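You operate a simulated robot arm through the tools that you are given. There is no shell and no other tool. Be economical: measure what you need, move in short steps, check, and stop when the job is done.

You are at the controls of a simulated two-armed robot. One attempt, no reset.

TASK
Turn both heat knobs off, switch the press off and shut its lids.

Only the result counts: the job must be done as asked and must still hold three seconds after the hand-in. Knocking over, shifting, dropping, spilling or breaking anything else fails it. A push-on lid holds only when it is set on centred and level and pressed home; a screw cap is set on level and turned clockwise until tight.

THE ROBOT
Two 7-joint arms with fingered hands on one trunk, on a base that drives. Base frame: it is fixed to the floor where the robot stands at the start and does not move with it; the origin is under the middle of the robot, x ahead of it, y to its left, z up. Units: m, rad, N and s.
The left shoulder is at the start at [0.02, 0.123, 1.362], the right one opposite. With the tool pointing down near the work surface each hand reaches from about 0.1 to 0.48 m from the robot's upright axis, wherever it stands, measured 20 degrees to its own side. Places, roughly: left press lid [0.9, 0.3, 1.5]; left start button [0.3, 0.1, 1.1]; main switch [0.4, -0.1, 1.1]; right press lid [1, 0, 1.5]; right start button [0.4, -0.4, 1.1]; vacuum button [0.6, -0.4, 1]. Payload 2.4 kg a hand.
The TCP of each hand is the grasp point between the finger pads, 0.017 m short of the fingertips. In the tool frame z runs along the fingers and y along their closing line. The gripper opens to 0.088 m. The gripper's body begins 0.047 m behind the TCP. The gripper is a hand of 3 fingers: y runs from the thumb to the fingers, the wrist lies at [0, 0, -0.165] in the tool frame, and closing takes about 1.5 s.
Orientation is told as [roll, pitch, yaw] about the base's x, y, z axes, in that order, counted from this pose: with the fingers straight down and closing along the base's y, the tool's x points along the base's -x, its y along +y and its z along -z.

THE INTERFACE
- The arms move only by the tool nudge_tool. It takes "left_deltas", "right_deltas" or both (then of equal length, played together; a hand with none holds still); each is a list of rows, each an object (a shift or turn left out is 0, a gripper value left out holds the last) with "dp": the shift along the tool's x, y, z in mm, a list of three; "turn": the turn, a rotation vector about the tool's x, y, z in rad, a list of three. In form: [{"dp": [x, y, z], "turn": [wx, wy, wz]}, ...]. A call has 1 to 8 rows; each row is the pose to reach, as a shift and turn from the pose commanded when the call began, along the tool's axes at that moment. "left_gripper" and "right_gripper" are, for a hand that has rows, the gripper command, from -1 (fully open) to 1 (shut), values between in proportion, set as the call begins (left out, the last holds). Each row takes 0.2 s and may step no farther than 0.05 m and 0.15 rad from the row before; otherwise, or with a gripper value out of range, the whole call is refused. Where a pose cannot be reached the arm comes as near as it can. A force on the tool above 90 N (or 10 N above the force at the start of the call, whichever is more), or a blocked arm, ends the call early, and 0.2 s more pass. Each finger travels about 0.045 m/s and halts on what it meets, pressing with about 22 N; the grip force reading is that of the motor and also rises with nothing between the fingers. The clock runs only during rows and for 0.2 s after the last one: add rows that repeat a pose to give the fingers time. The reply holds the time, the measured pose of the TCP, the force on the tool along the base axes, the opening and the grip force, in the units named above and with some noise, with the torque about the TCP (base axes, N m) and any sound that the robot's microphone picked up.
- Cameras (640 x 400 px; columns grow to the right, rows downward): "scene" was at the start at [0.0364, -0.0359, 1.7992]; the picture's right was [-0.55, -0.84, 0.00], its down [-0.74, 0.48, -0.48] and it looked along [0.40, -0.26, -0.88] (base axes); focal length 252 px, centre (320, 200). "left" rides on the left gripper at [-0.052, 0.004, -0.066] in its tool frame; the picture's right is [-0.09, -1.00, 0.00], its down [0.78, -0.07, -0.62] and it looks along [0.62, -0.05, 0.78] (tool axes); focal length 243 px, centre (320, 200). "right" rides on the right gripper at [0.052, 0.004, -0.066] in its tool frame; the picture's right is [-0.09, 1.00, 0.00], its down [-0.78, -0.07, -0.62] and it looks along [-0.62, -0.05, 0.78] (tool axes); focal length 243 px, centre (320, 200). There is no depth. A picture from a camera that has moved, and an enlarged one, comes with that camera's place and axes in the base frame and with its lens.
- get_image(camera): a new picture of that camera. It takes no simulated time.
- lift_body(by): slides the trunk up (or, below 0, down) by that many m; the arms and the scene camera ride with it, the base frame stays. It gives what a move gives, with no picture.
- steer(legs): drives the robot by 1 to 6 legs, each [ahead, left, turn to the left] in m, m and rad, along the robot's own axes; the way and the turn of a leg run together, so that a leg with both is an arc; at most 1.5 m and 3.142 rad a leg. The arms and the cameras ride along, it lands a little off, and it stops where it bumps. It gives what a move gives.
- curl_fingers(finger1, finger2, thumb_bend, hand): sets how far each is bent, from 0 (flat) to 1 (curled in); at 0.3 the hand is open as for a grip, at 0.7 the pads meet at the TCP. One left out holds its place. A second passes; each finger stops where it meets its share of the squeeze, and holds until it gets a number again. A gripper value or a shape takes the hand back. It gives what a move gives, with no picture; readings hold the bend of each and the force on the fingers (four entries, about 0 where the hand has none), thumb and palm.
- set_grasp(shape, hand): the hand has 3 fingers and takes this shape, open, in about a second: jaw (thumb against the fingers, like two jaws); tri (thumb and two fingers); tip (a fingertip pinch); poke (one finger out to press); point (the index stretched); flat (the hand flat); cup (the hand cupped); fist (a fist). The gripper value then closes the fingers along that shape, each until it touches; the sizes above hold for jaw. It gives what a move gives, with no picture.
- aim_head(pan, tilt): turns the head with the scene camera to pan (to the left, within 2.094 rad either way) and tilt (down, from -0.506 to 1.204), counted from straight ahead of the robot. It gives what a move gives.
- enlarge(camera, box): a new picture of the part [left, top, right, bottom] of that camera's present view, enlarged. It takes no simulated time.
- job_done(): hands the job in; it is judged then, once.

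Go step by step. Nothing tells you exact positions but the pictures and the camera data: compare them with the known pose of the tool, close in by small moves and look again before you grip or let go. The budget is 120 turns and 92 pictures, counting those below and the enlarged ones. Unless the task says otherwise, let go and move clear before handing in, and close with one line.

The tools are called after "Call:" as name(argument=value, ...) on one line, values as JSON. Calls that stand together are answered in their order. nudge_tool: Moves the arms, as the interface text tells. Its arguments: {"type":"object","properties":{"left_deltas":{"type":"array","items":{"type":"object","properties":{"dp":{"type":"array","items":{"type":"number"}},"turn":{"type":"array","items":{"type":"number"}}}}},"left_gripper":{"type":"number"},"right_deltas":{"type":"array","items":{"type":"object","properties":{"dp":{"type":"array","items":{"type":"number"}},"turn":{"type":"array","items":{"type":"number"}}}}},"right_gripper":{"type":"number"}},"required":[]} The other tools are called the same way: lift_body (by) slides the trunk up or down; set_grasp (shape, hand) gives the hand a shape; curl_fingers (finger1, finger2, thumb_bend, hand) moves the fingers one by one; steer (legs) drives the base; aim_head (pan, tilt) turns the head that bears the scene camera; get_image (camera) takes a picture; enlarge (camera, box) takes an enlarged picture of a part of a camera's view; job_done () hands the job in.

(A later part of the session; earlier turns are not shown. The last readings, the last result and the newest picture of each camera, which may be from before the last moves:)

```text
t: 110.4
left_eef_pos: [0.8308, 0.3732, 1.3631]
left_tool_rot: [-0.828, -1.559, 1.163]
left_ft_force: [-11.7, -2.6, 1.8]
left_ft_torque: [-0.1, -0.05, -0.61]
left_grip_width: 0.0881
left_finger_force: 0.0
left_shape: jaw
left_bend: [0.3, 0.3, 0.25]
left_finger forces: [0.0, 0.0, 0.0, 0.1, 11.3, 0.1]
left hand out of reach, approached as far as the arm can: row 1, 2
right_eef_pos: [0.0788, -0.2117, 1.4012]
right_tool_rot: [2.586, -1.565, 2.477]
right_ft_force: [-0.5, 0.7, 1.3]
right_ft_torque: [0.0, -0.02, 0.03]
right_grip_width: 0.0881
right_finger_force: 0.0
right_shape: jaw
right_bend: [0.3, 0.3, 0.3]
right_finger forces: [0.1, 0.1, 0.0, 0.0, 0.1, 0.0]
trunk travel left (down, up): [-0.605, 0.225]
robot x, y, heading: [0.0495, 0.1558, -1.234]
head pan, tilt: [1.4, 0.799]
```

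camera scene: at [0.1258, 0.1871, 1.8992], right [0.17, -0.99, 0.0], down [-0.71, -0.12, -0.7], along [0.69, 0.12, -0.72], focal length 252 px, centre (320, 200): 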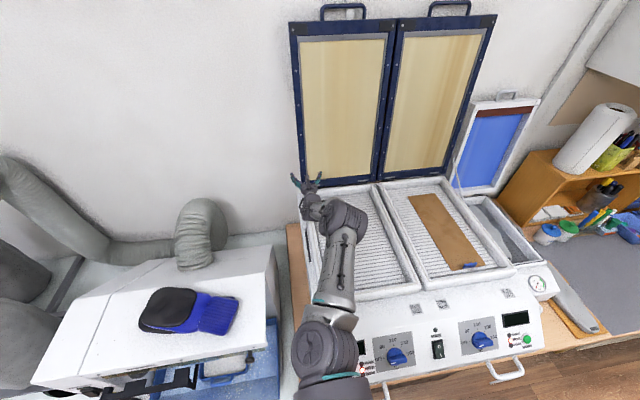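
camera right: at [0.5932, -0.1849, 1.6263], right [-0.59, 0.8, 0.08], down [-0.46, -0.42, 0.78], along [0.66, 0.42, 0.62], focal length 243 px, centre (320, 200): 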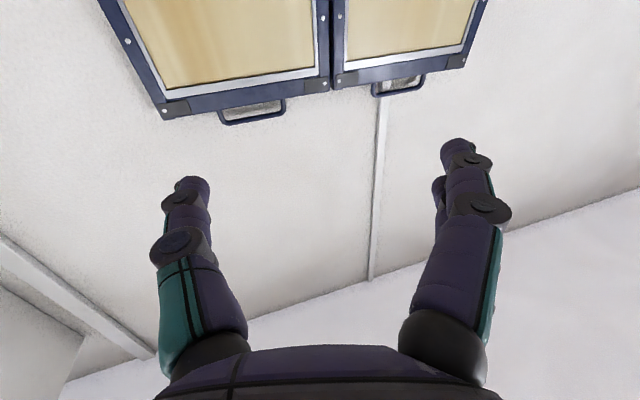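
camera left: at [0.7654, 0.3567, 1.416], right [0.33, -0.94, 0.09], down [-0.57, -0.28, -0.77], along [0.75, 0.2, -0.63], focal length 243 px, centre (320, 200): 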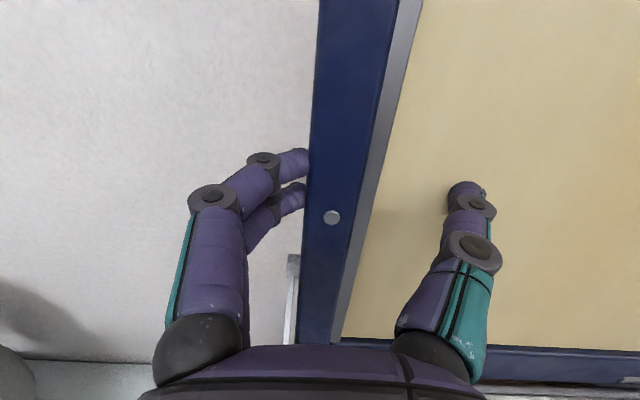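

The arm seems stuck at full stretch; I try a larger pull-back.

Call:
nudge_tool(left_deltas=[{"dp": [0, 0, -40]}, {"dp": [0, 0, -80]}])

```text
t: 111.0
left_eef_pos: [0.8312, 0.3731, 1.3634]
left_tool_rot: [-0.826, -1.56, 1.161]
left_ft_force: [-10.3, -3.3, 2.8]
left_ft_torque: [-0.1, -0.07, -0.65]
left_grip_width: 0.0879
left_finger_force: 0.0
left_shape: jaw
left_bend: [0.3, 0.3, 0.25]
left_finger forces: [0.0, 0.0, 0.0, 0.0, 11.2, 0.1]
left hand out of reach, approached as far as the arm can: row 1, 2
right_eef_pos: [0.0792, -0.2124, 1.4016]
right_tool_rot: [2.581, -1.565, 2.482]
right_ft_force: [0.4, -0.1, 0.5]
right_ft_torque: [0.01, 0.03, 0.02]
right_grip_width: 0.0881
right_finger_force: 0.1
right_shape: jaw
right_bend: [0.3, 0.3, 0.3]
right_finger forces: [0.1, 0.0, 0.0, 0.1, 0.0, 0.0]
trunk travel left (down, up): [-0.605, 0.225]
robot x, y, heading: [0.0454, 0.154, -1.232]
head pan, tilt: [1.4, 0.799]
```

I'll back off with the base instead: a 12 mm sidestep away from the press, then close on the rim.

Call:
steer(legs=[[0, -0.012, 0]])

```text
t: 111.7
left_eef_pos: [0.8229, 0.3704, 1.3596]
left_tool_rot: [-0.647, -1.558, 0.982]
left_ft_force: [-0.5, -0.3, -0.7]
left_ft_torque: [0.01, -0.02, 0.0]
left_grip_width: 0.088
left_finger_force: 0.1
left_shape: jaw
left_bend: [0.3, 0.3, 0.3]
left_finger forces: [0.0, 0.1, 0.0, 0.0, 0.1, 0.0]
right_eef_pos: [0.0721, -0.2146, 1.4014]
right_tool_rot: [3.085, -1.565, 1.977]
right_ft_force: [0.0, -0.9, -0.1]
right_ft_torque: [0.0, -0.01, 0.0]
right_grip_width: 0.0882
right_finger_force: 0.1
right_shape: jaw
right_bend: [0.3, 0.3, 0.3]
right_finger forces: [0.0, 0.0, 0.1, 0.0, 0.0, 0.0]
trunk travel left (down, up): [-0.605, 0.225]
robot x, y, heading: [0.0386, 0.1503, -1.233]
head pan, tilt: [1.4, 0.799]
```

Contact is gone with the tips about 10 mm off the sheet. I curl thumb and fingers onto the rim.

Call:
curl_fingers(hand="left", finger1=0.8, finger2=0.8, thumb_bend=0.8)

Call:
get_image(camera="left")

```text
t: 112.7
left_eef_pos: [0.8216, 0.37, 1.362]
left_tool_rot: [-0.722, -1.557, 1.058]
left_ft_force: [-1.1, -1.6, 3.2]
left_ft_torque: [0.04, -0.01, -0.03]
left_grip_width: 0.0108
left_finger_force: 15.0
left_shape: fingers
left_bend: [0.73, 0.75, 0.66]
left_finger forces: [5.7, 9.4, 0.1, 0.0, 14.2, 0.0]
right_eef_pos: [0.0708, -0.2152, 1.4011]
right_tool_rot: [2.774, -1.566, 2.288]
right_ft_force: [-0.3, 0.0, -0.1]
right_ft_torque: [0.02, 0.05, 0.0]
right_grip_width: 0.0879
right_finger_force: 0.0
right_shape: jaw
right_bend: [0.3, 0.3, 0.3]
right_finger forces: [0.1, 0.1, 0.1, 0.0, 0.0, 0.1]
trunk travel left (down, up): [-0.605, 0.225]
robot x, y, heading: [0.0401, 0.1539, -1.233]
head pan, tilt: [1.4, 0.799]
```

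```text
27 pictures are left
camera left: at [0.7574, 0.3513, 1.4148], right [0.33, -0.94, 0.09], down [-0.57, -0.28, -0.77], along [0.75, 0.2, -0.63], focal length 243 px, centre (320, 200)
```

left: 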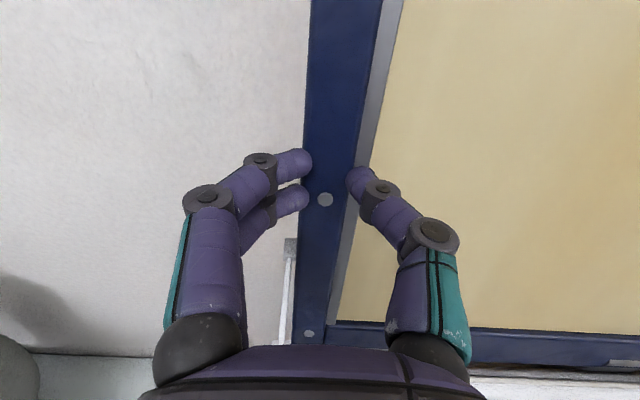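

The rim is pinched between thumb and fingers. I pull by sidestepping away 50 mm and see if the lid follows.

Call:
steer(legs=[[0, -0.05, 0]])

Call:
get_image(camera="scene")

```text
t: 113.6
left_eef_pos: [0.7717, 0.3545, 1.3617]
left_tool_rot: [-0.732, -1.558, 1.069]
left_ft_force: [-0.9, -0.4, 0.5]
left_ft_torque: [-0.04, -0.02, 0.02]
left_grip_width: 0.0002
left_finger_force: 0.1
left_shape: fingers
left_bend: [0.79, 0.78, 0.74]
left_finger forces: [0.1, 0.1, 0.0, 0.1, 0.0, 0.1]
right_eef_pos: [0.0232, -0.2317, 1.401]
right_tool_rot: [2.73, -1.567, 2.331]
right_ft_force: [-0.8, 0.7, 0.2]
right_ft_torque: [-0.01, 0.02, 0.03]
right_grip_width: 0.0879
right_finger_force: 0.2
right_shape: jaw
right_bend: [0.3, 0.3, 0.3]
right_finger forces: [0.0, 0.1, 0.0, 0.0, 0.0, 0.0]
trunk travel left (down, up): [-0.605, 0.225]
robot x, y, heading: [-0.0111, 0.1356, -1.233]
head pan, tilt: [1.4, 0.799]
```

```text
26 pictures are left
camera scene: at [0.0651, 0.166, 1.8492], right [0.17, -0.99, 0.0], down [-0.71, -0.12, -0.7], along [0.69, 0.12, -0.72], focal length 252 px, centre (320, 200)
```

scene: 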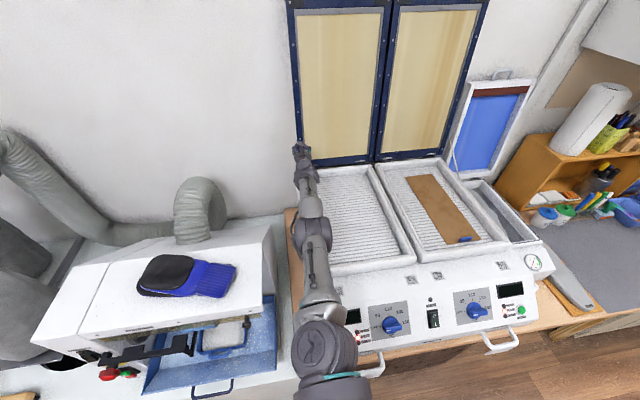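

It slipped: the overlap was too shallow. I'll part-open the hand, go in deeper with the thumb already near the inner wall, then clamp at full force.

Call:
nudge_tool(left_deltas=[{}, {}, {}, {}, {}], left_gripper=-0.1)

Call:
steer(legs=[[0, 0.05, 0]])

Call:
get_image(camera="left")

```text
t: 114.8
left_eef_pos: [0.7735, 0.3549, 1.3609]
left_tool_rot: [-0.667, -1.557, 1.003]
left_ft_force: [-0.1, 0.3, 0.1]
left_ft_torque: [-0.05, 0.0, 0.01]
left_grip_width: 0.0481
left_finger_force: 0.0
left_shape: jaw
left_bend: [0.72, 0.72, 0.7]
left_finger forces: [0.0, 0.1, 0.0, 0.1, 0.0, 0.0]
right_eef_pos: [0.0244, -0.231, 1.3999]
right_tool_rot: [2.991, -1.566, 2.072]
right_ft_force: [0.2, 0.1, 0.1]
right_ft_torque: [0.02, -0.02, 0.02]
right_grip_width: 0.0878
right_finger_force: 0.1
right_shape: jaw
right_bend: [0.3, 0.3, 0.3]
right_finger forces: [0.0, 0.0, 0.1, 0.1, 0.0, 0.1]
trunk travel left (down, up): [-0.605, 0.225]
robot x, y, heading: [-0.0074, 0.1356, -1.232]
head pan, tilt: [1.4, 0.799]
```

```text
t: 115.8
left_eef_pos: [0.8219, 0.374, 1.3588]
left_tool_rot: [-0.599, -1.555, 0.937]
left_ft_force: [0.2, -0.5, -0.2]
left_ft_torque: [0.01, 0.02, 0.02]
left_grip_width: 0.0483
left_finger_force: 0.0
left_shape: jaw
left_bend: [0.72, 0.72, 0.7]
left_finger forces: [0.1, 0.0, 0.0, 0.0, 0.0, 0.0]
right_eef_pos: [0.0732, -0.2151, 1.4014]
right_tool_rot: [-2.878, -1.565, 1.659]
right_ft_force: [0.3, -0.1, -0.1]
right_ft_torque: [0.02, -0.01, -0.04]
right_grip_width: 0.0878
right_finger_force: 0.1
right_shape: jaw
right_bend: [0.3, 0.3, 0.3]
right_finger forces: [0.1, 0.0, 0.0, 0.0, 0.0, 0.1]
trunk travel left (down, up): [-0.605, 0.225]
robot x, y, heading: [0.0401, 0.1479, -1.226]
head pan, tilt: [1.4, 0.799]
```

```text
25 pictures are left
camera left: at [0.7592, 0.355, 1.4125], right [0.33, -0.94, 0.09], down [-0.57, -0.28, -0.77], along [0.75, 0.2, -0.63], focal length 243 px, centre (320, 200)
```

left: 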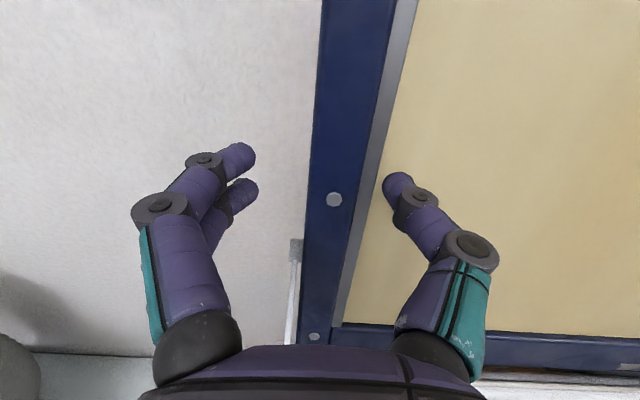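

Straddling the rim nicely. I press in by a small sidestep until the sheet is touched.

Call:
steer(legs=[[0, 0.012, 0]])

Call:
nudge_tool(left_deltas=[{}, {}, {}, {}, {}, {}, {}], left_gripper=1)

Call:
get_image(camera="left")

```text
t: 116.5
left_eef_pos: [0.825, 0.3752, 1.3642]
left_tool_rot: [-1.017, -1.561, 1.358]
left_ft_force: [-26.0, -8.5, -2.0]
left_ft_torque: [0.02, 0.17, -0.94]
left_grip_width: 0.0468
left_finger_force: 0.0
left_shape: jaw
left_bend: [0.72, 0.72, 0.7]
left_finger forces: [0.1, 0.0, 0.0, 0.0, 27.3, 0.0]
right_eef_pos: [0.0761, -0.2124, 1.4016]
right_tool_rot: [2.273, -1.563, 2.793]
right_ft_force: [0.3, -0.1, 0.5]
right_ft_torque: [0.0, 0.03, -0.03]
right_grip_width: 0.088
right_finger_force: 0.2
right_shape: jaw
right_bend: [0.3, 0.3, 0.3]
right_finger forces: [0.0, 0.0, 0.0, 0.1, 0.0, 0.1]
trunk travel left (down, up): [-0.605, 0.225]
robot x, y, heading: [0.0518, 0.1553, -1.227]
head pan, tilt: [1.4, 0.799]
```

```text
t: 118.1
left_eef_pos: [0.8262, 0.3749, 1.3659]
left_tool_rot: [-1.054, -1.56, 1.391]
left_ft_force: [-23.0, -5.0, 3.0]
left_ft_torque: [-0.07, -0.02, -0.34]
left_grip_width: 0.0179
left_finger_force: 21.8
left_shape: jaw
left_bend: [0.7, 0.7, 0.74]
left_finger forces: [11.9, 11.9, 0.0, 0.0, 34.6, 0.0]
right_eef_pos: [0.0764, -0.2123, 1.4017]
right_tool_rot: [2.325, -1.564, 2.741]
right_ft_force: [0.1, -1.0, -0.1]
right_ft_torque: [-0.01, -0.01, 0.0]
right_grip_width: 0.0879
right_finger_force: 0.1
right_shape: jaw
right_bend: [0.3, 0.3, 0.3]
right_finger forces: [0.0, 0.0, 0.0, 0.0, 0.0, 0.0]
trunk travel left (down, up): [-0.605, 0.225]
robot x, y, heading: [0.0469, 0.1546, -1.227]
head pan, tilt: [1.4, 0.799]
```

```text
24 pictures are left
camera left: at [0.7619, 0.3565, 1.4177], right [0.33, -0.94, 0.09], down [-0.57, -0.28, -0.78], along [0.76, 0.2, -0.62], focal length 243 px, centre (320, 200)
```

left: 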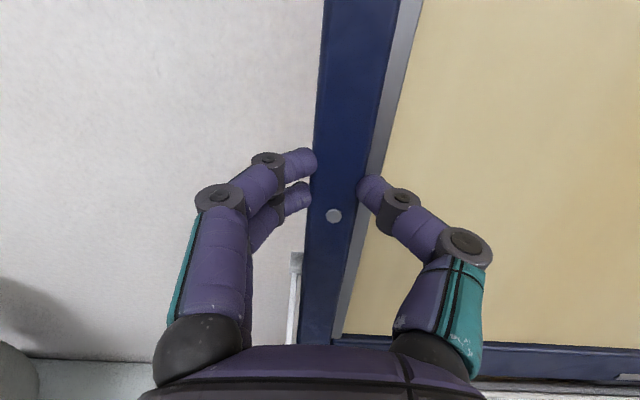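

Deeper pinch at full grip. I pull gently 30 mm and check the forces.

Call:
steer(legs=[[0, -0.03, 0]])

Call:
get_image(camera="left")

```text
t: 118.9
left_eef_pos: [0.8041, 0.3681, 1.36]
left_tool_rot: [-0.676, -1.553, 1.015]
left_ft_force: [-0.4, 0.1, 0.4]
left_ft_torque: [0.0, 0.05, -0.03]
left_grip_width: 0.0044
left_finger_force: 21.7
left_shape: jaw
left_bend: [0.74, 0.73, 0.78]
left_finger forces: [0.0, 0.1, 0.1, 0.1, 0.0, 0.0]
right_eef_pos: [0.0567, -0.2201, 1.4019]
right_tool_rot: [3.081, -1.565, 1.986]
right_ft_force: [-0.1, 0.8, 0.4]
right_ft_torque: [0.0, 0.02, 0.0]
right_grip_width: 0.0878
right_finger_force: 0.1
right_shape: jaw
right_bend: [0.3, 0.3, 0.3]
right_finger forces: [0.0, 0.0, 0.0, 0.0, 0.0, 0.0]
trunk travel left (down, up): [-0.605, 0.225]
robot x, y, heading: [0.022, 0.1471, -1.227]
head pan, tilt: [1.4, 0.799]
```

```text
23 pictures are left
camera left: at [0.7408, 0.3488, 1.4136], right [0.33, -0.94, 0.09], down [-0.57, -0.28, -0.77], along [0.75, 0.2, -0.63], focal length 243 px, centre (320, 200)
```

left: 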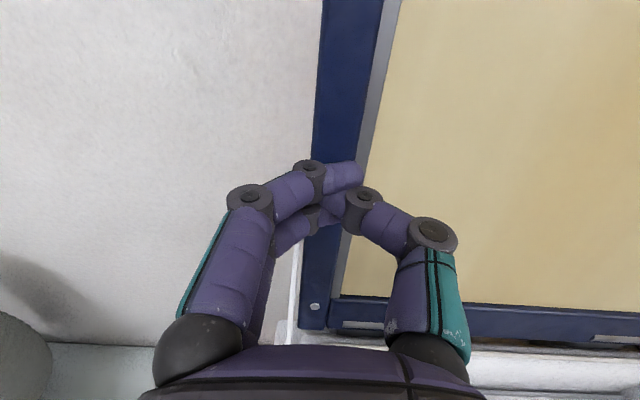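

It slipped again: more lever and reach are needed. The left cabinet's corner limits the base here, so I shift 0.095 m along the press, where the base can get closer, and work higher up the rim.

Call:
steer(legs=[[0, -0.06, 0], [0.095, 0, -0.02]])

Call:
lift_body(by=0.06)

Call:
nudge_tool(left_deltas=[{"dp": [-10, 20, 0]}, {"dp": [-20, 40, 0]}, {"dp": [-30, 60, 0]}, {"dp": [-30, 80, 0]}, {"dp": [-30, 95, 0]}], left_gripper=-0.3)

Call:
get_image(camera="left")

```text
t: 120.6
left_eef_pos: [0.7821, 0.2388, 1.3603]
left_tool_rot: [-0.619, -1.557, 0.938]
left_ft_force: [-0.2, 0.4, -0.3]
left_ft_torque: [0.02, 0.0, 0.01]
left_grip_width: 0.0049
left_finger_force: 22.1
left_shape: jaw
left_bend: [0.74, 0.73, 0.78]
left_finger forces: [0.1, 0.0, 0.1, 0.0, 0.0, 0.0]
right_eef_pos: [0.0242, -0.3339, 1.4004]
right_tool_rot: [2.985, -1.567, 2.063]
right_ft_force: [0.6, -0.1, -0.9]
right_ft_torque: [-0.02, 0.03, 0.04]
right_grip_width: 0.0879
right_finger_force: 0.1
right_shape: jaw
right_bend: [0.3, 0.3, 0.3]
right_finger forces: [0.1, 0.0, 0.0, 0.0, 0.1, 0.0]
trunk travel left (down, up): [-0.605, 0.225]
robot x, y, heading: [-0.0013, 0.0336, -1.246]
head pan, tilt: [1.4, 0.799]
```

```text
t: 121.6
left_eef_pos: [0.7818, 0.2397, 1.4208]
left_tool_rot: [-0.675, -1.557, 0.993]
left_ft_force: [0.2, -0.3, -0.9]
left_ft_torque: [0.0, 0.01, -0.01]
left_grip_width: 0.0049
left_finger_force: 22.0
left_shape: jaw
left_bend: [0.74, 0.73, 0.78]
left_finger forces: [0.1, 0.0, 0.0, 0.1, 0.0, 0.0]
right_eef_pos: [0.0218, -0.3324, 1.4608]
right_tool_rot: [2.95, -1.567, 2.096]
right_ft_force: [0.8, 0.0, -0.5]
right_ft_torque: [0.01, 0.0, 0.03]
right_grip_width: 0.0878
right_finger_force: 0.0
right_shape: jaw
right_bend: [0.3, 0.3, 0.3]
right_finger forces: [0.0, 0.1, 0.1, 0.1, 0.0, 0.0]
trunk travel left (down, up): [-0.665, 0.165]
robot x, y, heading: [-0.0029, 0.0363, -1.244]
head pan, tilt: [1.4, 0.799]
```

```text
t: 122.8
left_eef_pos: [0.7513, 0.3276, 1.4476]
left_tool_rot: [-1.411, -1.501, 1.734]
left_ft_force: [0.0, -0.1, 0.9]
left_ft_torque: [0.0, 0.09, 0.04]
left_grip_width: 0.0568
left_finger_force: 0.0
left_shape: jaw
left_bend: [0.7, 0.7, 0.67]
left_finger forces: [0.0, 0.1, 0.1, 0.0, 0.0, 0.1]
left hand out of reach, approached as far as the arm can: row 2, 3, 4, 5
right_eef_pos: [0.0219, -0.3321, 1.4604]
right_tool_rot: [2.992, -1.566, 2.053]
right_ft_force: [-0.3, 0.9, -0.3]
right_ft_torque: [0.0, -0.01, 0.01]
right_grip_width: 0.0878
right_finger_force: 0.2
right_shape: jaw
right_bend: [0.3, 0.3, 0.3]
right_finger forces: [0.0, 0.1, 0.0, 0.0, 0.0, 0.1]
trunk travel left (down, up): [-0.665, 0.165]
robot x, y, heading: [-0.008, 0.0346, -1.25]
head pan, tilt: [1.4, 0.799]
```

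```text
22 pictures are left
camera left: at [0.6862, 0.3132, 1.4992], right [0.31, -0.94, 0.15], down [-0.56, -0.31, -0.77], along [0.77, 0.16, -0.62], focal length 243 px, centre (320, 200)
```

left: 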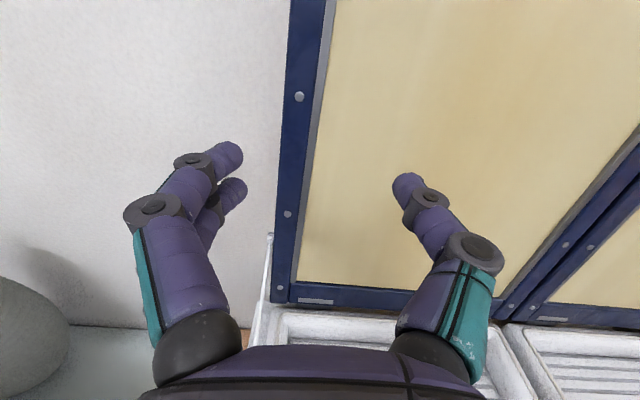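

Good: more reach now. I line the hand up on the rim (12 mm left), open wider and sidestep in.

Call:
steer(legs=[[-0.014, 0, 0], [0, 0.085, 0]])

Call:
get_image(camera="left")

```text
t: 124.3
left_eef_pos: [0.8313, 0.3693, 1.4486]
left_tool_rot: [-0.699, -1.554, 1.023]
left_ft_force: [0.2, 0.0, -0.5]
left_ft_torque: [-0.03, -0.02, 0.04]
left_grip_width: 0.057
left_finger_force: 0.1
left_shape: jaw
left_bend: [0.7, 0.7, 0.67]
left_finger forces: [0.1, 0.0, 0.0, 0.0, 0.0, 0.0]
right_eef_pos: [0.1013, -0.2898, 1.4615]
right_tool_rot: [3.141, -1.566, 1.904]
right_ft_force: [0.5, -0.1, 0.3]
right_ft_torque: [0.02, -0.01, 0.01]
right_grip_width: 0.0878
right_finger_force: 0.2
right_shape: jaw
right_bend: [0.3, 0.3, 0.3]
right_finger forces: [0.1, 0.0, 0.0, 0.1, 0.1, 0.1]
trunk travel left (down, up): [-0.665, 0.165]
robot x, y, heading: [0.0729, 0.0779, -1.246]
head pan, tilt: [1.4, 0.799]
```

```text
21 pictures are left
camera left: at [0.767, 0.3509, 1.5023], right [0.32, -0.94, 0.09], down [-0.57, -0.27, -0.77], along [0.76, 0.19, -0.63], focal length 243 px, centre (320, 200)
```

left: 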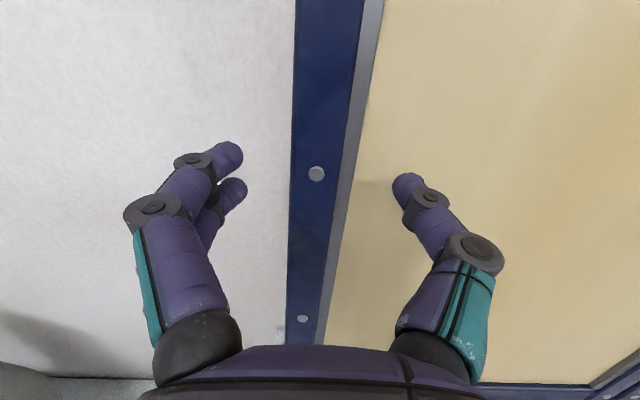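

Centred on the rim. I press in until the sheet is touched, then clamp.

Call:
steer(legs=[[0, 0.022, 0]])

Call:
nudge_tool(left_deltas=[{}, {}, {}, {}, {}, {}, {}], left_gripper=1)

Call:
steer(legs=[[0, -0.015, 0]])

Call:
get_image(camera="left")

```text
t: 125.1
left_eef_pos: [0.8395, 0.3744, 1.455]
left_tool_rot: [-1.108, -1.558, 1.433]
left_ft_force: [-37.1, -7.7, -7.9]
left_ft_torque: [0.27, 0.29, -1.49]
left_grip_width: 0.0562
left_finger_force: 0.0
left_shape: jaw
left_bend: [0.7, 0.7, 0.75]
left_finger forces: [0.0, 0.0, 0.1, 0.0, 35.6, 0.0]
right_eef_pos: [0.1128, -0.2857, 1.461]
right_tool_rot: [2.237, -1.562, 2.809]
right_ft_force: [-0.5, -0.7, 0.5]
right_ft_torque: [0.04, 0.01, 0.01]
right_grip_width: 0.0878
right_finger_force: 0.0
right_shape: jaw
right_bend: [0.3, 0.3, 0.3]
right_finger forces: [0.0, 0.0, 0.1, 0.1, 0.0, 0.0]
trunk travel left (down, up): [-0.665, 0.165]
robot x, y, heading: [0.0944, 0.0777, -1.243]
head pan, tilt: [1.4, 0.799]
```

```text
t: 126.7
left_eef_pos: [0.8394, 0.3765, 1.4544]
left_tool_rot: [-1.152, -1.561, 1.479]
left_ft_force: [-28.0, -1.1, 6.1]
left_ft_torque: [-0.07, -0.1, -0.05]
left_grip_width: 0.0187
left_finger_force: 21.8
left_shape: jaw
left_bend: [0.69, 0.7, 0.78]
left_finger forces: [14.7, 14.7, 0.1, 0.0, 32.4, 0.0]
right_eef_pos: [0.1123, -0.2863, 1.4609]
right_tool_rot: [2.326, -1.558, 2.722]
right_ft_force: [0.2, -0.3, 0.2]
right_ft_torque: [-0.04, -0.01, -0.01]
right_grip_width: 0.0879
right_finger_force: 0.0
right_shape: jaw
right_bend: [0.3, 0.3, 0.3]
right_finger forces: [0.0, 0.1, 0.1, 0.1, 0.0, 0.0]
trunk travel left (down, up): [-0.665, 0.165]
robot x, y, heading: [0.0974, 0.0826, -1.249]
head pan, tilt: [1.4, 0.799]
```

```text
t: 127.5
left_eef_pos: [0.8318, 0.3736, 1.4524]
left_tool_rot: [-0.9, -1.557, 1.225]
left_ft_force: [0.7, 11.4, 23.7]
left_ft_torque: [0.13, -0.3, -0.04]
left_grip_width: 0.0125
left_finger_force: 22.0
left_shape: jaw
left_bend: [0.64, 0.64, 0.74]
left_finger forces: [11.4, 11.3, 0.0, 0.0, 22.0, 0.0]
right_eef_pos: [0.1039, -0.2887, 1.4621]
right_tool_rot: [2.74, -1.564, 2.304]
right_ft_force: [0.6, -0.1, 1.4]
right_ft_torque: [-0.02, 0.0, -0.03]
right_grip_width: 0.0879
right_finger_force: 0.1
right_shape: jaw
right_bend: [0.3, 0.3, 0.3]
right_finger forces: [0.0, 0.2, 0.0, 0.0, 0.1, 0.1]
trunk travel left (down, up): [-0.665, 0.165]
robot x, y, heading: [0.0814, 0.0756, -1.246]
head pan, tilt: [1.4, 0.799]
```

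```text
20 pictures are left
camera left: at [0.768, 0.3549, 1.5049], right [0.32, -0.94, 0.1], down [-0.57, -0.27, -0.78], along [0.76, 0.19, -0.62], focal length 243 px, centre (320, 200)
```

left: 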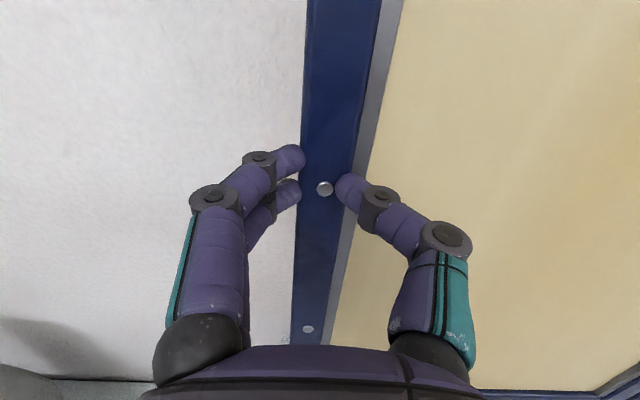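

Still holding. I pull on in small steps.

Call:
steer(legs=[[0, -0.015, 0]])

Call:
get_image(camera="left")

```text
t: 128.2
left_eef_pos: [0.8181, 0.3698, 1.4514]
left_tool_rot: [-0.875, -1.557, 1.202]
left_ft_force: [-1.1, 10.7, 10.2]
left_ft_torque: [0.12, -0.17, 0.0]
left_grip_width: 0.0117
left_finger_force: 22.1
left_shape: jaw
left_bend: [0.65, 0.65, 0.73]
left_finger forces: [11.9, 11.2, 0.1, 0.0, 20.7, 0.1]
right_eef_pos: [0.0911, -0.2915, 1.4615]
right_tool_rot: [2.847, -1.562, 2.204]
right_ft_force: [-0.7, 0.2, -0.3]
right_ft_torque: [0.0, 0.03, 0.0]
right_grip_width: 0.0877
right_finger_force: 0.2
right_shape: jaw
right_bend: [0.3, 0.3, 0.3]
right_finger forces: [0.0, 0.1, 0.1, 0.0, 0.0, 0.0]
trunk travel left (down, up): [-0.665, 0.165]
robot x, y, heading: [0.0701, 0.0691, -1.245]
head pan, tilt: [1.4, 0.799]
```

```text
19 pictures are left
camera left: at [0.7545, 0.3517, 1.5045], right [0.32, -0.94, 0.09], down [-0.57, -0.27, -0.77], along [0.76, 0.19, -0.63], focal length 243 px, centre (320, 200)
```

left: 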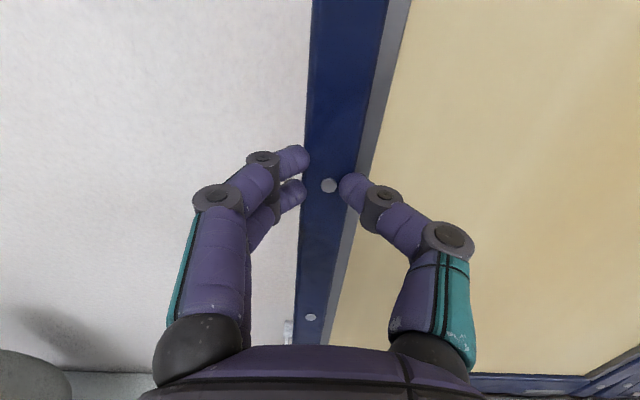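

The rim moved with the hand: the lid is tipping forward. I keep pulling.

Call:
steer(legs=[[0, -0.025, 0]])

Call:
steer(legs=[[0, -0.025, 0]])

Call:
get_image(camera="scene")

```text
t: 129.0
left_eef_pos: [0.7991, 0.3599, 1.4492]
left_tool_rot: [-0.647, -1.555, 0.976]
left_ft_force: [-0.2, -0.5, 0.1]
left_ft_torque: [-0.01, 0.0, 0.02]
left_grip_width: 0.0052
left_finger_force: 21.9
left_shape: jaw
left_bend: [0.73, 0.74, 0.78]
left_finger forces: [0.0, 0.0, 0.0, 0.0, 0.0, 0.0]
right_eef_pos: [0.0711, -0.302, 1.4599]
right_tool_rot: [-3.123, -1.565, 1.894]
right_ft_force: [-0.3, -0.2, -1.3]
right_ft_torque: [0.0, 0.03, 0.03]
right_grip_width: 0.088
right_finger_force: 0.0
right_shape: jaw
right_bend: [0.3, 0.3, 0.3]
right_finger forces: [0.1, 0.0, 0.0, 0.1, 0.1, 0.1]
trunk travel left (down, up): [-0.665, 0.165]
robot x, y, heading: [0.045, 0.065, -1.249]
head pan, tilt: [1.4, 0.799]
```

```text
t: 129.8
left_eef_pos: [0.7749, 0.3521, 1.4505]
left_tool_rot: [-0.647, -1.558, 0.974]
left_ft_force: [0.2, -0.1, 0.0]
left_ft_torque: [0.0, 0.01, 0.01]
left_grip_width: 0.0056
left_finger_force: 21.7
left_shape: jaw
left_bend: [0.73, 0.74, 0.78]
left_finger forces: [0.0, 0.0, 0.1, 0.1, 0.0, 0.0]
right_eef_pos: [0.0474, -0.3096, 1.4617]
right_tool_rot: [3.136, -1.566, 1.912]
right_ft_force: [0.4, -1.2, 0.2]
right_ft_torque: [0.0, 0.0, -0.02]
right_grip_width: 0.0878
right_finger_force: 0.2
right_shape: jaw
right_bend: [0.3, 0.3, 0.3]
right_finger forces: [0.0, 0.0, 0.0, 0.0, 0.0, 0.1]
trunk travel left (down, up): [-0.665, 0.165]
robot x, y, heading: [0.0184, 0.0559, -1.247]
head pan, tilt: [1.4, 0.799]
```

```text
18 pictures are left
camera scene: at [0.0969, 0.088, 1.909], right [0.15, -0.99, 0.0], down [-0.71, -0.11, -0.7], along [0.69, 0.11, -0.72], focal length 252 px, centre (320, 200)
```

scene: 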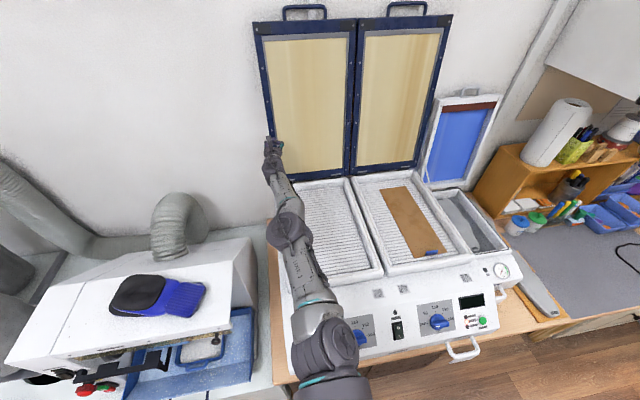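

It slipped on the larger steps; the lid likely fell back. I'll re-clamp and pull in many tiny steps.

Call:
nudge_tool(left_deltas=[{}, {}, {}, {}, {}, {}], left_gripper=-0.4)

Call:
steer(legs=[[0, 0.055, 0], [0, 0.02, 0]])

Call:
get_image(camera="left")

```text
t: 131.2
left_eef_pos: [0.7732, 0.3506, 1.4498]
left_tool_rot: [-0.69, -1.557, 1.016]
left_ft_force: [0.0, 0.5, -0.1]
left_ft_torque: [-0.02, -0.04, -0.01]
left_grip_width: 0.0616
left_finger_force: 0.1
left_shape: jaw
left_bend: [0.67, 0.67, 0.64]
left_finger forces: [0.1, 0.0, 0.0, 0.0, 0.0, 0.0]
right_eef_pos: [0.0465, -0.3104, 1.4603]
right_tool_rot: [2.933, -1.565, 2.118]
right_ft_force: [-0.1, -0.2, -0.1]
right_ft_torque: [-0.01, 0.02, 0.02]
right_grip_width: 0.088
right_finger_force: 0.0
right_shape: jaw
right_bend: [0.3, 0.3, 0.3]
right_finger forces: [0.1, 0.0, 0.0, 0.0, 0.0, 0.0]
trunk travel left (down, up): [-0.665, 0.165]
robot x, y, heading: [0.0174, 0.0563, -1.249]
head pan, tilt: [1.4, 0.799]
```

```text
t: 132.6
left_eef_pos: [0.8385, 0.3754, 1.4533]
left_tool_rot: [-0.837, -1.56, 1.166]
left_ft_force: [-15.4, -3.3, -1.1]
left_ft_torque: [0.02, 0.08, -0.67]
left_grip_width: 0.0613
left_finger_force: 0.0
left_shape: jaw
left_bend: [0.67, 0.67, 0.66]
left_finger forces: [0.0, 0.0, 0.0, 0.0, 15.8, 0.0]
right_eef_pos: [0.1117, -0.2881, 1.4605]
right_tool_rot: [2.419, -1.565, 2.632]
right_ft_force: [0.2, -0.4, 0.6]
right_ft_torque: [0.03, 0.0, -0.04]
right_grip_width: 0.0878
right_finger_force: 0.0
right_shape: jaw
right_bend: [0.3, 0.3, 0.3]
right_finger forces: [0.0, 0.0, 0.0, 0.1, 0.0, 0.0]
trunk travel left (down, up): [-0.665, 0.165]
robot x, y, heading: [0.0898, 0.0807, -1.246]
head pan, tilt: [1.4, 0.799]
```

```text
17 pictures are left
camera left: at [0.7747, 0.3563, 1.5059], right [0.32, -0.94, 0.09], down [-0.57, -0.27, -0.78], along [0.76, 0.2, -0.62], focal length 243 px, centre (320, 200)
```

left: 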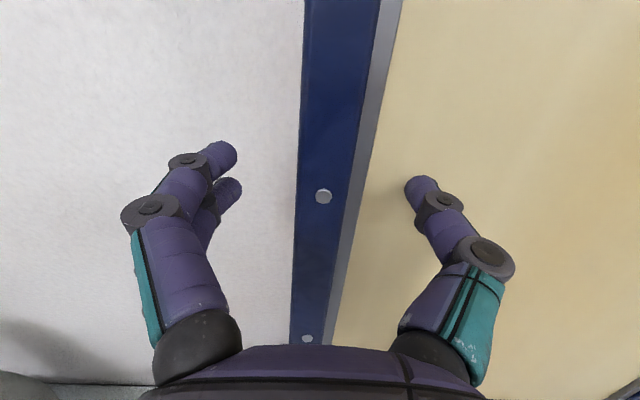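

Touching the sheet. I press a touch deeper, clamp, and pull in six 8-mm steps.

Call:
steer(legs=[[0, 0.008, 0]])

Call:
nudge_tool(left_deltas=[{}, {}, {}, {}, {}, {}, {}, {}], left_gripper=1)

Call:
steer(legs=[[0, -0.008, 0], [0, -0.008, 0], [0, -0.008, 0], [0, -0.008, 0]])

Call:
get_image(camera="left")

```text
t: 133.3
left_eef_pos: [0.8406, 0.3772, 1.4558]
left_tool_rot: [-1.116, -1.561, 1.447]
left_ft_force: [-34.6, -4.7, -6.2]
left_ft_torque: [0.27, 0.25, -1.49]
left_grip_width: 0.0608
left_finger_force: 0.0
left_shape: jaw
left_bend: [0.67, 0.67, 0.67]
left_finger forces: [0.0, 0.0, 0.0, 0.1, 32.4, 0.0]
right_eef_pos: [0.1136, -0.2859, 1.4608]
right_tool_rot: [2.3, -1.562, 2.751]
right_ft_force: [0.8, -0.2, 0.7]
right_ft_torque: [0.02, -0.02, 0.01]
right_grip_width: 0.088
right_finger_force: 0.0
right_shape: jaw
right_bend: [0.3, 0.3, 0.3]
right_finger forces: [0.0, 0.0, 0.1, 0.1, 0.1, 0.0]
trunk travel left (down, up): [-0.665, 0.165]
robot x, y, heading: [0.0928, 0.079, -1.244]
head pan, tilt: [1.4, 0.799]
```

```text
t: 135.1
left_eef_pos: [0.8389, 0.3793, 1.4559]
left_tool_rot: [-1.171, -1.564, 1.5]
left_ft_force: [-27.7, -1.0, 7.0]
left_ft_torque: [-0.15, -0.08, -0.28]
left_grip_width: 0.0187
left_finger_force: 21.8
left_shape: jaw
left_bend: [0.68, 0.68, 0.8]
left_finger forces: [13.1, 13.1, 0.0, 0.1, 37.6, 0.1]
right_eef_pos: [0.114, -0.2858, 1.4609]
right_tool_rot: [2.304, -1.561, 2.744]
right_ft_force: [-0.3, 0.0, -0.3]
right_ft_torque: [-0.02, -0.01, -0.01]
right_grip_width: 0.0878
right_finger_force: 0.0
right_shape: jaw
right_bend: [0.3, 0.3, 0.3]
right_finger forces: [0.0, 0.0, 0.0, 0.0, 0.0, 0.0]
trunk travel left (down, up): [-0.665, 0.165]
robot x, y, heading: [0.096, 0.0822, -1.242]
head pan, tilt: [1.4, 0.799]
```

```text
t: 136.9
left_eef_pos: [0.8195, 0.3688, 1.4497]
left_tool_rot: [-0.605, -1.555, 0.933]
left_ft_force: [0.0, -0.3, 0.9]
left_ft_torque: [-0.01, -0.01, -0.02]
left_grip_width: 0.0057
left_finger_force: 21.9
left_shape: jaw
left_bend: [0.73, 0.73, 0.8]
left_finger forces: [0.1, 0.0, 0.0, 0.0, 0.0, 0.0]
right_eef_pos: [0.0923, -0.2934, 1.4608]
right_tool_rot: [3.051, -1.566, 1.998]
right_ft_force: [-0.5, 0.7, -1.0]
right_ft_torque: [-0.01, 0.02, 0.01]
right_grip_width: 0.0878
right_finger_force: 0.1
right_shape: jaw
right_bend: [0.3, 0.3, 0.3]
right_finger forces: [0.1, 0.0, 0.0, 0.0, 0.0, 0.0]
trunk travel left (down, up): [-0.665, 0.165]
robot x, y, heading: [0.0652, 0.0727, -1.246]
head pan, tilt: [1.4, 0.799]
```

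```text
16 pictures are left
camera left: at [0.7558, 0.3506, 1.5027], right [0.32, -0.94, 0.09], down [-0.57, -0.27, -0.77], along [0.75, 0.2, -0.63], focal length 243 px, centre (320, 200)
```

left: 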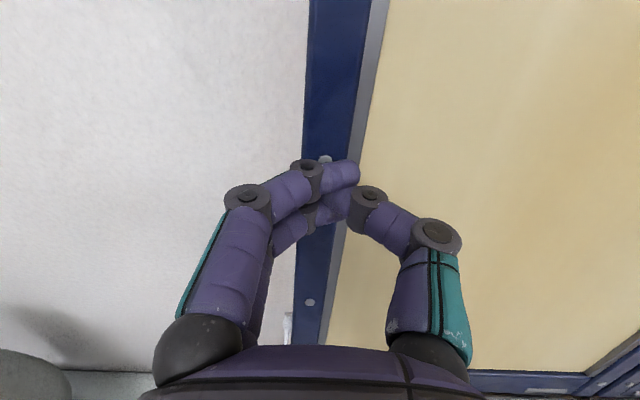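

Still friction-limited, but the lean is only ~6°, so I can pinch much higher. I raise the trunk 0.12 (lever ≈0.36 m), part-open, and press in again.

Call:
steer(legs=[[0, -0.03, 0]])

Call:
nudge_tool(left_deltas=[{}, {}, {}, {}, {}, {}], left_gripper=-0.4)

Call:
lift_body(by=0.12)

Call:
steer(legs=[[0, 0.05, 0], [0, 0.02, 0]])

Call:
get_image(camera="left")

```text
t: 137.7
left_eef_pos: [0.7918, 0.3578, 1.4508]
left_tool_rot: [-0.549, -1.556, 0.879]
left_ft_force: [-0.5, 0.0, -0.2]
left_ft_torque: [0.01, 0.01, -0.01]
left_grip_width: 0.0062
left_finger_force: 22.6
left_shape: jaw
left_bend: [0.73, 0.73, 0.8]
left_finger forces: [0.0, 0.0, 0.0, 0.0, 0.1, 0.1]
right_eef_pos: [0.0657, -0.3036, 1.4618]
right_tool_rot: [3.03, -1.564, 2.02]
right_ft_force: [0.1, 0.3, 0.8]
right_ft_torque: [0.01, 0.0, 0.01]
right_grip_width: 0.0881
right_finger_force: 0.1
right_shape: jaw
right_bend: [0.3, 0.3, 0.3]
right_finger forces: [0.0, 0.0, 0.0, 0.0, 0.1, 0.1]
trunk travel left (down, up): [-0.665, 0.165]
robot x, y, heading: [0.0341, 0.0628, -1.25]
head pan, tilt: [1.4, 0.799]
```

```text
t: 139.1
left_eef_pos: [0.7919, 0.357, 1.4501]
left_tool_rot: [-0.584, -1.561, 0.91]
left_ft_force: [-0.2, 0.4, 0.7]
left_ft_torque: [0.02, -0.01, 0.0]
left_grip_width: 0.0619
left_finger_force: 0.0
left_shape: jaw
left_bend: [0.67, 0.67, 0.64]
left_finger forces: [0.0, 0.1, 0.0, 0.1, 0.1, 0.0]
right_eef_pos: [0.0641, -0.3045, 1.4617]
right_tool_rot: [2.921, -1.565, 2.127]
right_ft_force: [0.9, 0.1, 0.8]
right_ft_torque: [-0.01, 0.01, 0.0]
right_grip_width: 0.088
right_finger_force: 0.1
right_shape: jaw
right_bend: [0.3, 0.3, 0.3]
right_finger forces: [0.0, 0.1, 0.2, 0.0, 0.1, 0.0]
trunk travel left (down, up): [-0.665, 0.165]
robot x, y, heading: [0.0391, 0.0597, -1.248]
head pan, tilt: [1.4, 0.799]
```

```text
t: 140.6
left_eef_pos: [0.7913, 0.3585, 1.5694]
left_tool_rot: [-0.589, -1.558, 0.916]
left_ft_force: [0.6, 0.1, 0.8]
left_ft_torque: [0.02, 0.01, -0.01]
left_grip_width: 0.0616
left_finger_force: 0.1
left_shape: jaw
left_bend: [0.67, 0.67, 0.64]
left_finger forces: [0.0, 0.0, 0.0, 0.0, 0.0, 0.0]
right_eef_pos: [0.0643, -0.3048, 1.5806]
right_tool_rot: [2.883, -1.565, 2.167]
right_ft_force: [-0.3, 0.3, -0.7]
right_ft_torque: [-0.01, 0.0, 0.03]
right_grip_width: 0.0881
right_finger_force: 0.0
right_shape: jaw
right_bend: [0.3, 0.3, 0.3]
right_finger forces: [0.0, 0.1, 0.1, 0.0, 0.0, 0.0]
trunk travel left (down, up): [-0.785, 0.045]
robot x, y, heading: [0.0383, 0.0623, -1.245]
head pan, tilt: [1.4, 0.799]
```

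```text
t: 142.0
left_eef_pos: [0.8481, 0.3755, 1.5706]
left_tool_rot: [-0.555, -1.559, 0.88]
left_ft_force: [0.5, 1.2, 0.0]
left_ft_torque: [-0.02, 0.0, 0.01]
left_grip_width: 0.0617
left_finger_force: 0.1
left_shape: jaw
left_bend: [0.67, 0.67, 0.64]
left_finger forces: [0.0, 0.1, 0.0, 0.1, 0.0, 0.1]
right_eef_pos: [0.1203, -0.2862, 1.5809]
right_tool_rot: [2.681, -1.566, 2.366]
right_ft_force: [-0.1, 0.5, -0.4]
right_ft_torque: [0.01, -0.01, -0.01]
right_grip_width: 0.088
right_finger_force: 0.1
right_shape: jaw
right_bend: [0.3, 0.3, 0.3]
right_finger forces: [0.1, 0.0, 0.0, 0.0, 0.0, 0.0]
trunk travel left (down, up): [-0.785, 0.045]
robot x, y, heading: [0.0931, 0.081, -1.245]
head pan, tilt: [1.4, 0.799]
stopped in leg 2: the robot was blocked; the commanded pose is now the measured one
```

```text
15 pictures are left
camera left: at [0.7843, 0.3576, 1.6239], right [0.32, -0.94, 0.09], down [-0.57, -0.27, -0.77], along [0.75, 0.2, -0.63], focal length 243 px, centre (320, 200)
```

left: 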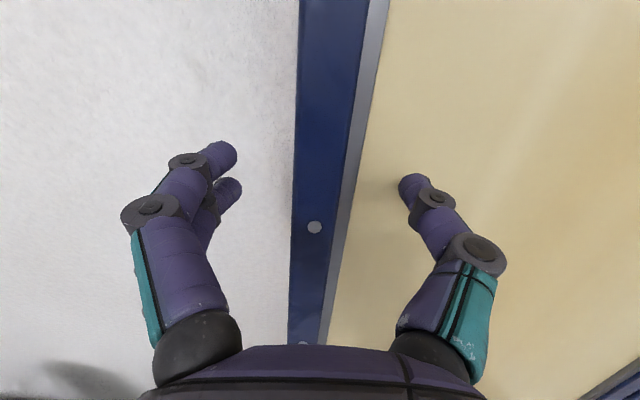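

At the base limit, the tips are just short of the sheet. Lowering 40 mm brings the rim to the fingers; then I clamp and pull in 6-mm steps.

Call:
lift_body(by=-0.04)

Call:
nudge_tool(left_deltas=[{}, {}, {}, {}, {}, {}, {}, {}], left_gripper=1)

Call:
steer(legs=[[0, -0.006, 0], [0, -0.006, 0], [0, -0.006, 0]])

```text
t: 142.8
left_eef_pos: [0.8481, 0.3772, 1.5311]
left_tool_rot: [-0.562, -1.559, 0.889]
left_ft_force: [-3.9, -0.7, -0.5]
left_ft_torque: [0.02, 0.02, -0.15]
left_grip_width: 0.0613
left_finger_force: 0.1
left_shape: jaw
left_bend: [0.67, 0.67, 0.64]
left_finger forces: [0.0, 0.0, 0.1, 0.0, 2.9, 0.0]
right_eef_pos: [0.1192, -0.2848, 1.5404]
right_tool_rot: [2.768, -1.565, 2.282]
right_ft_force: [-0.4, 0.3, -0.6]
right_ft_torque: [0.01, 0.0, 0.03]
right_grip_width: 0.088
right_finger_force: 0.1
right_shape: jaw
right_bend: [0.3, 0.3, 0.3]
right_finger forces: [0.0, 0.0, 0.1, 0.1, 0.1, 0.0]
trunk travel left (down, up): [-0.745, 0.085]
robot x, y, heading: [0.0914, 0.0808, -1.247]
head pan, tilt: [1.4, 0.799]
```

```text
t: 144.6
left_eef_pos: [0.844, 0.3817, 1.5331]
left_tool_rot: [-0.859, -1.558, 1.186]
left_ft_force: [-20.3, 10.7, -9.0]
left_ft_torque: [0.09, 0.19, 0.13]
left_grip_width: 0.0059
left_finger_force: 21.8
left_shape: jaw
left_bend: [0.52, 0.53, 0.71]
left_finger forces: [16.3, 16.4, 0.1, 0.1, 34.0, 0.0]
right_eef_pos: [0.1178, -0.281, 1.5426]
right_tool_rot: [2.748, -1.559, 2.304]
right_ft_force: [-0.5, -0.6, 0.2]
right_ft_torque: [0.03, -0.05, -0.01]
right_grip_width: 0.0881
right_finger_force: 0.1
right_shape: jaw
right_bend: [0.3, 0.3, 0.3]
right_finger forces: [0.0, 0.1, 0.0, 0.0, 0.1, 0.1]
trunk travel left (down, up): [-0.745, 0.085]
robot x, y, heading: [0.0956, 0.0834, -1.249]
head pan, tilt: [1.4, 0.799]
```

```text
t: 146.0
left_eef_pos: [0.8297, 0.3781, 1.53]
left_tool_rot: [-0.801, -1.555, 1.131]
left_ft_force: [-5.9, 21.9, 0.0]
left_ft_torque: [0.07, -0.02, 0.46]
left_grip_width: 0.0
left_finger_force: 21.4
left_shape: jaw
left_bend: [0.5, 0.52, 0.77]
left_finger forces: [12.1, 15.3, 0.0, 0.0, 0.0, 0.0]
right_eef_pos: [0.1031, -0.283, 1.5413]
right_tool_rot: [3.021, -1.561, 2.029]
right_ft_force: [0.4, -0.2, 0.1]
right_ft_torque: [0.01, -0.01, 0.02]
right_grip_width: 0.0877
right_finger_force: 0.0
right_shape: jaw
right_bend: [0.3, 0.3, 0.3]
right_finger forces: [0.0, 0.0, 0.0, 0.0, 0.1, 0.1]
trunk travel left (down, up): [-0.745, 0.085]
robot x, y, heading: [0.0774, 0.0731, -1.25]
head pan, tilt: [1.4, 0.799]
```

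The thumb seems to have slipped while the fingers still press. I look.

Call:
get_image(camera="left")

```text
14 pictures are left
camera left: at [0.7662, 0.3602, 1.583], right [0.32, -0.94, 0.1], down [-0.57, -0.27, -0.77], along [0.75, 0.19, -0.63], focal length 243 px, centre (320, 200)
```

left: 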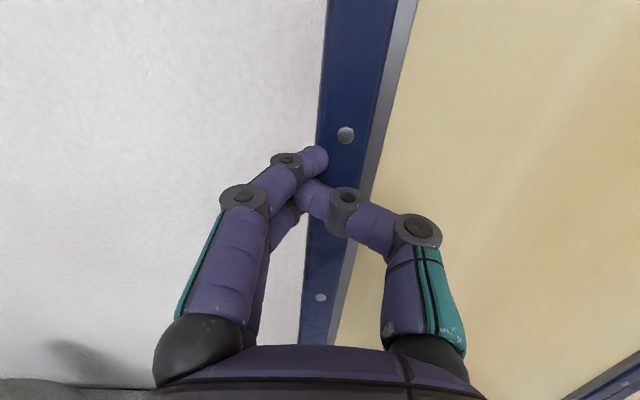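

Earlier readings show the lid was almost balanced when it slipped, and vertical load wasted friction. I retry at z≈1.485 with a firm press, then unload the vertical force before pulling slowly.

Call:
nudge_tool(left_deltas=[{}, {}, {}, {}, {}, {}], left_gripper=-0.4)

Call:
lift_body(by=-0.05)

Call:
steer(legs=[[0, 0.018, 0], [0, 0.01, 0]])

Call:
nudge_tool(left_deltas=[{}, {}, {}, {}, {}, {}, {}, {}], left_gripper=1)

Call:
steer(legs=[[0, -0.007, 0]])

```text
t: 147.4
left_eef_pos: [0.8311, 0.3715, 1.531]
left_tool_rot: [-0.55, -1.558, 0.88]
left_ft_force: [0.0, 0.3, -0.3]
left_ft_torque: [0.0, 0.02, 0.01]
left_grip_width: 0.0614
left_finger_force: 0.0
left_shape: jaw
left_bend: [0.67, 0.67, 0.64]
left_finger forces: [0.1, 0.1, 0.1, 0.0, 0.0, 0.0]
right_eef_pos: [0.1049, -0.2899, 1.5408]
right_tool_rot: [2.827, -1.565, 2.22]
right_ft_force: [0.1, -0.8, -0.2]
right_ft_torque: [0.03, -0.01, -0.02]
right_grip_width: 0.0879
right_finger_force: 0.0
right_shape: jaw
right_bend: [0.3, 0.3, 0.3]
right_finger forces: [0.1, 0.0, 0.1, 0.0, 0.0, 0.0]
trunk travel left (down, up): [-0.745, 0.085]
robot x, y, heading: [0.0766, 0.0727, -1.246]
head pan, tilt: [1.4, 0.799]
```

```text
t: 148.3
left_eef_pos: [0.8306, 0.371, 1.48]
left_tool_rot: [-0.574, -1.559, 0.9]
left_ft_force: [-0.2, 0.2, -0.4]
left_ft_torque: [0.02, 0.01, -0.04]
left_grip_width: 0.0614
left_finger_force: 0.1
left_shape: jaw
left_bend: [0.67, 0.67, 0.64]
left_finger forces: [0.1, 0.0, 0.1, 0.1, 0.0, 0.0]
right_eef_pos: [0.105, -0.2917, 1.4913]
right_tool_rot: [2.833, -1.565, 2.214]
right_ft_force: [0.1, 0.0, 0.3]
right_ft_torque: [0.01, 0.02, 0.01]
right_grip_width: 0.088
right_finger_force: 0.0
right_shape: jaw
right_bend: [0.3, 0.3, 0.3]
right_finger forces: [0.0, 0.0, 0.0, 0.1, 0.0, 0.1]
trunk travel left (down, up): [-0.695, 0.135]
robot x, y, heading: [0.0789, 0.0735, -1.244]
head pan, tilt: [1.4, 0.799]
```

```text
t: 149.4
left_eef_pos: [0.8411, 0.3769, 1.4844]
left_tool_rot: [-0.777, -1.562, 1.107]
left_ft_force: [-20.1, -2.5, -0.6]
left_ft_torque: [0.02, 0.06, -0.82]
left_grip_width: 0.0609
left_finger_force: 0.1
left_shape: jaw
left_bend: [0.67, 0.67, 0.66]
left_finger forces: [0.0, 0.0, 0.0, 0.0, 19.3, 0.1]
right_eef_pos: [0.1177, -0.2855, 1.4922]
right_tool_rot: [2.385, -1.562, 2.664]
right_ft_force: [-0.5, 0.5, 0.9]
right_ft_torque: [0.01, 0.0, -0.03]
right_grip_width: 0.088
right_finger_force: 0.0
right_shape: jaw
right_bend: [0.3, 0.3, 0.3]
right_finger forces: [0.0, 0.0, 0.0, 0.0, 0.0, 0.0]
trunk travel left (down, up): [-0.695, 0.135]
robot x, y, heading: [0.0951, 0.0799, -1.242]
head pan, tilt: [1.4, 0.799]
stopped in leg 2: the robot was blocked; the commanded pose is now the measured one
```

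```text
t: 151.2
left_eef_pos: [0.8398, 0.3804, 1.4844]
left_tool_rot: [-1.002, -1.559, 1.334]
left_ft_force: [-30.0, 3.7, -2.5]
left_ft_torque: [0.04, 0.11, -0.16]
left_grip_width: 0.0097
left_finger_force: 22.3
left_shape: jaw
left_bend: [0.57, 0.57, 0.74]
left_finger forces: [15.1, 15.0, 0.0, 0.0, 57.7, 0.0]
right_eef_pos: [0.1141, -0.2843, 1.4912]
right_tool_rot: [2.439, -1.561, 2.612]
right_ft_force: [0.1, -0.7, -0.8]
right_ft_torque: [-0.01, 0.02, 0.02]
right_grip_width: 0.0877
right_finger_force: 0.0
right_shape: jaw
right_bend: [0.3, 0.3, 0.3]
right_finger forces: [0.0, 0.0, 0.1, 0.0, 0.0, 0.0]
trunk travel left (down, up): [-0.695, 0.135]
robot x, y, heading: [0.09, 0.082, -1.246]
head pan, tilt: [1.4, 0.799]
```

```text
t: 152.0
left_eef_pos: [0.8371, 0.3798, 1.4838]
left_tool_rot: [-0.85, -1.56, 1.182]
left_ft_force: [-2.7, 10.7, 17.7]
left_ft_torque: [-0.01, -0.29, 0.06]
left_grip_width: 0.0071
left_finger_force: 22.3
left_shape: jaw
left_bend: [0.55, 0.54, 0.72]
left_finger forces: [13.0, 13.1, 0.1, 0.0, 21.3, 0.0]
right_eef_pos: [0.1131, -0.2842, 1.493]
right_tool_rot: [2.698, -1.562, 2.35]
right_ft_force: [0.6, 0.1, 0.1]
right_ft_torque: [0.0, -0.02, -0.02]
right_grip_width: 0.0878
right_finger_force: 0.1
right_shape: jaw
right_bend: [0.3, 0.3, 0.3]
right_finger forces: [0.1, 0.0, 0.1, 0.0, 0.0, 0.0]
trunk travel left (down, up): [-0.695, 0.135]
robot x, y, heading: [0.0888, 0.0787, -1.246]
head pan, tilt: [1.4, 0.799]
```

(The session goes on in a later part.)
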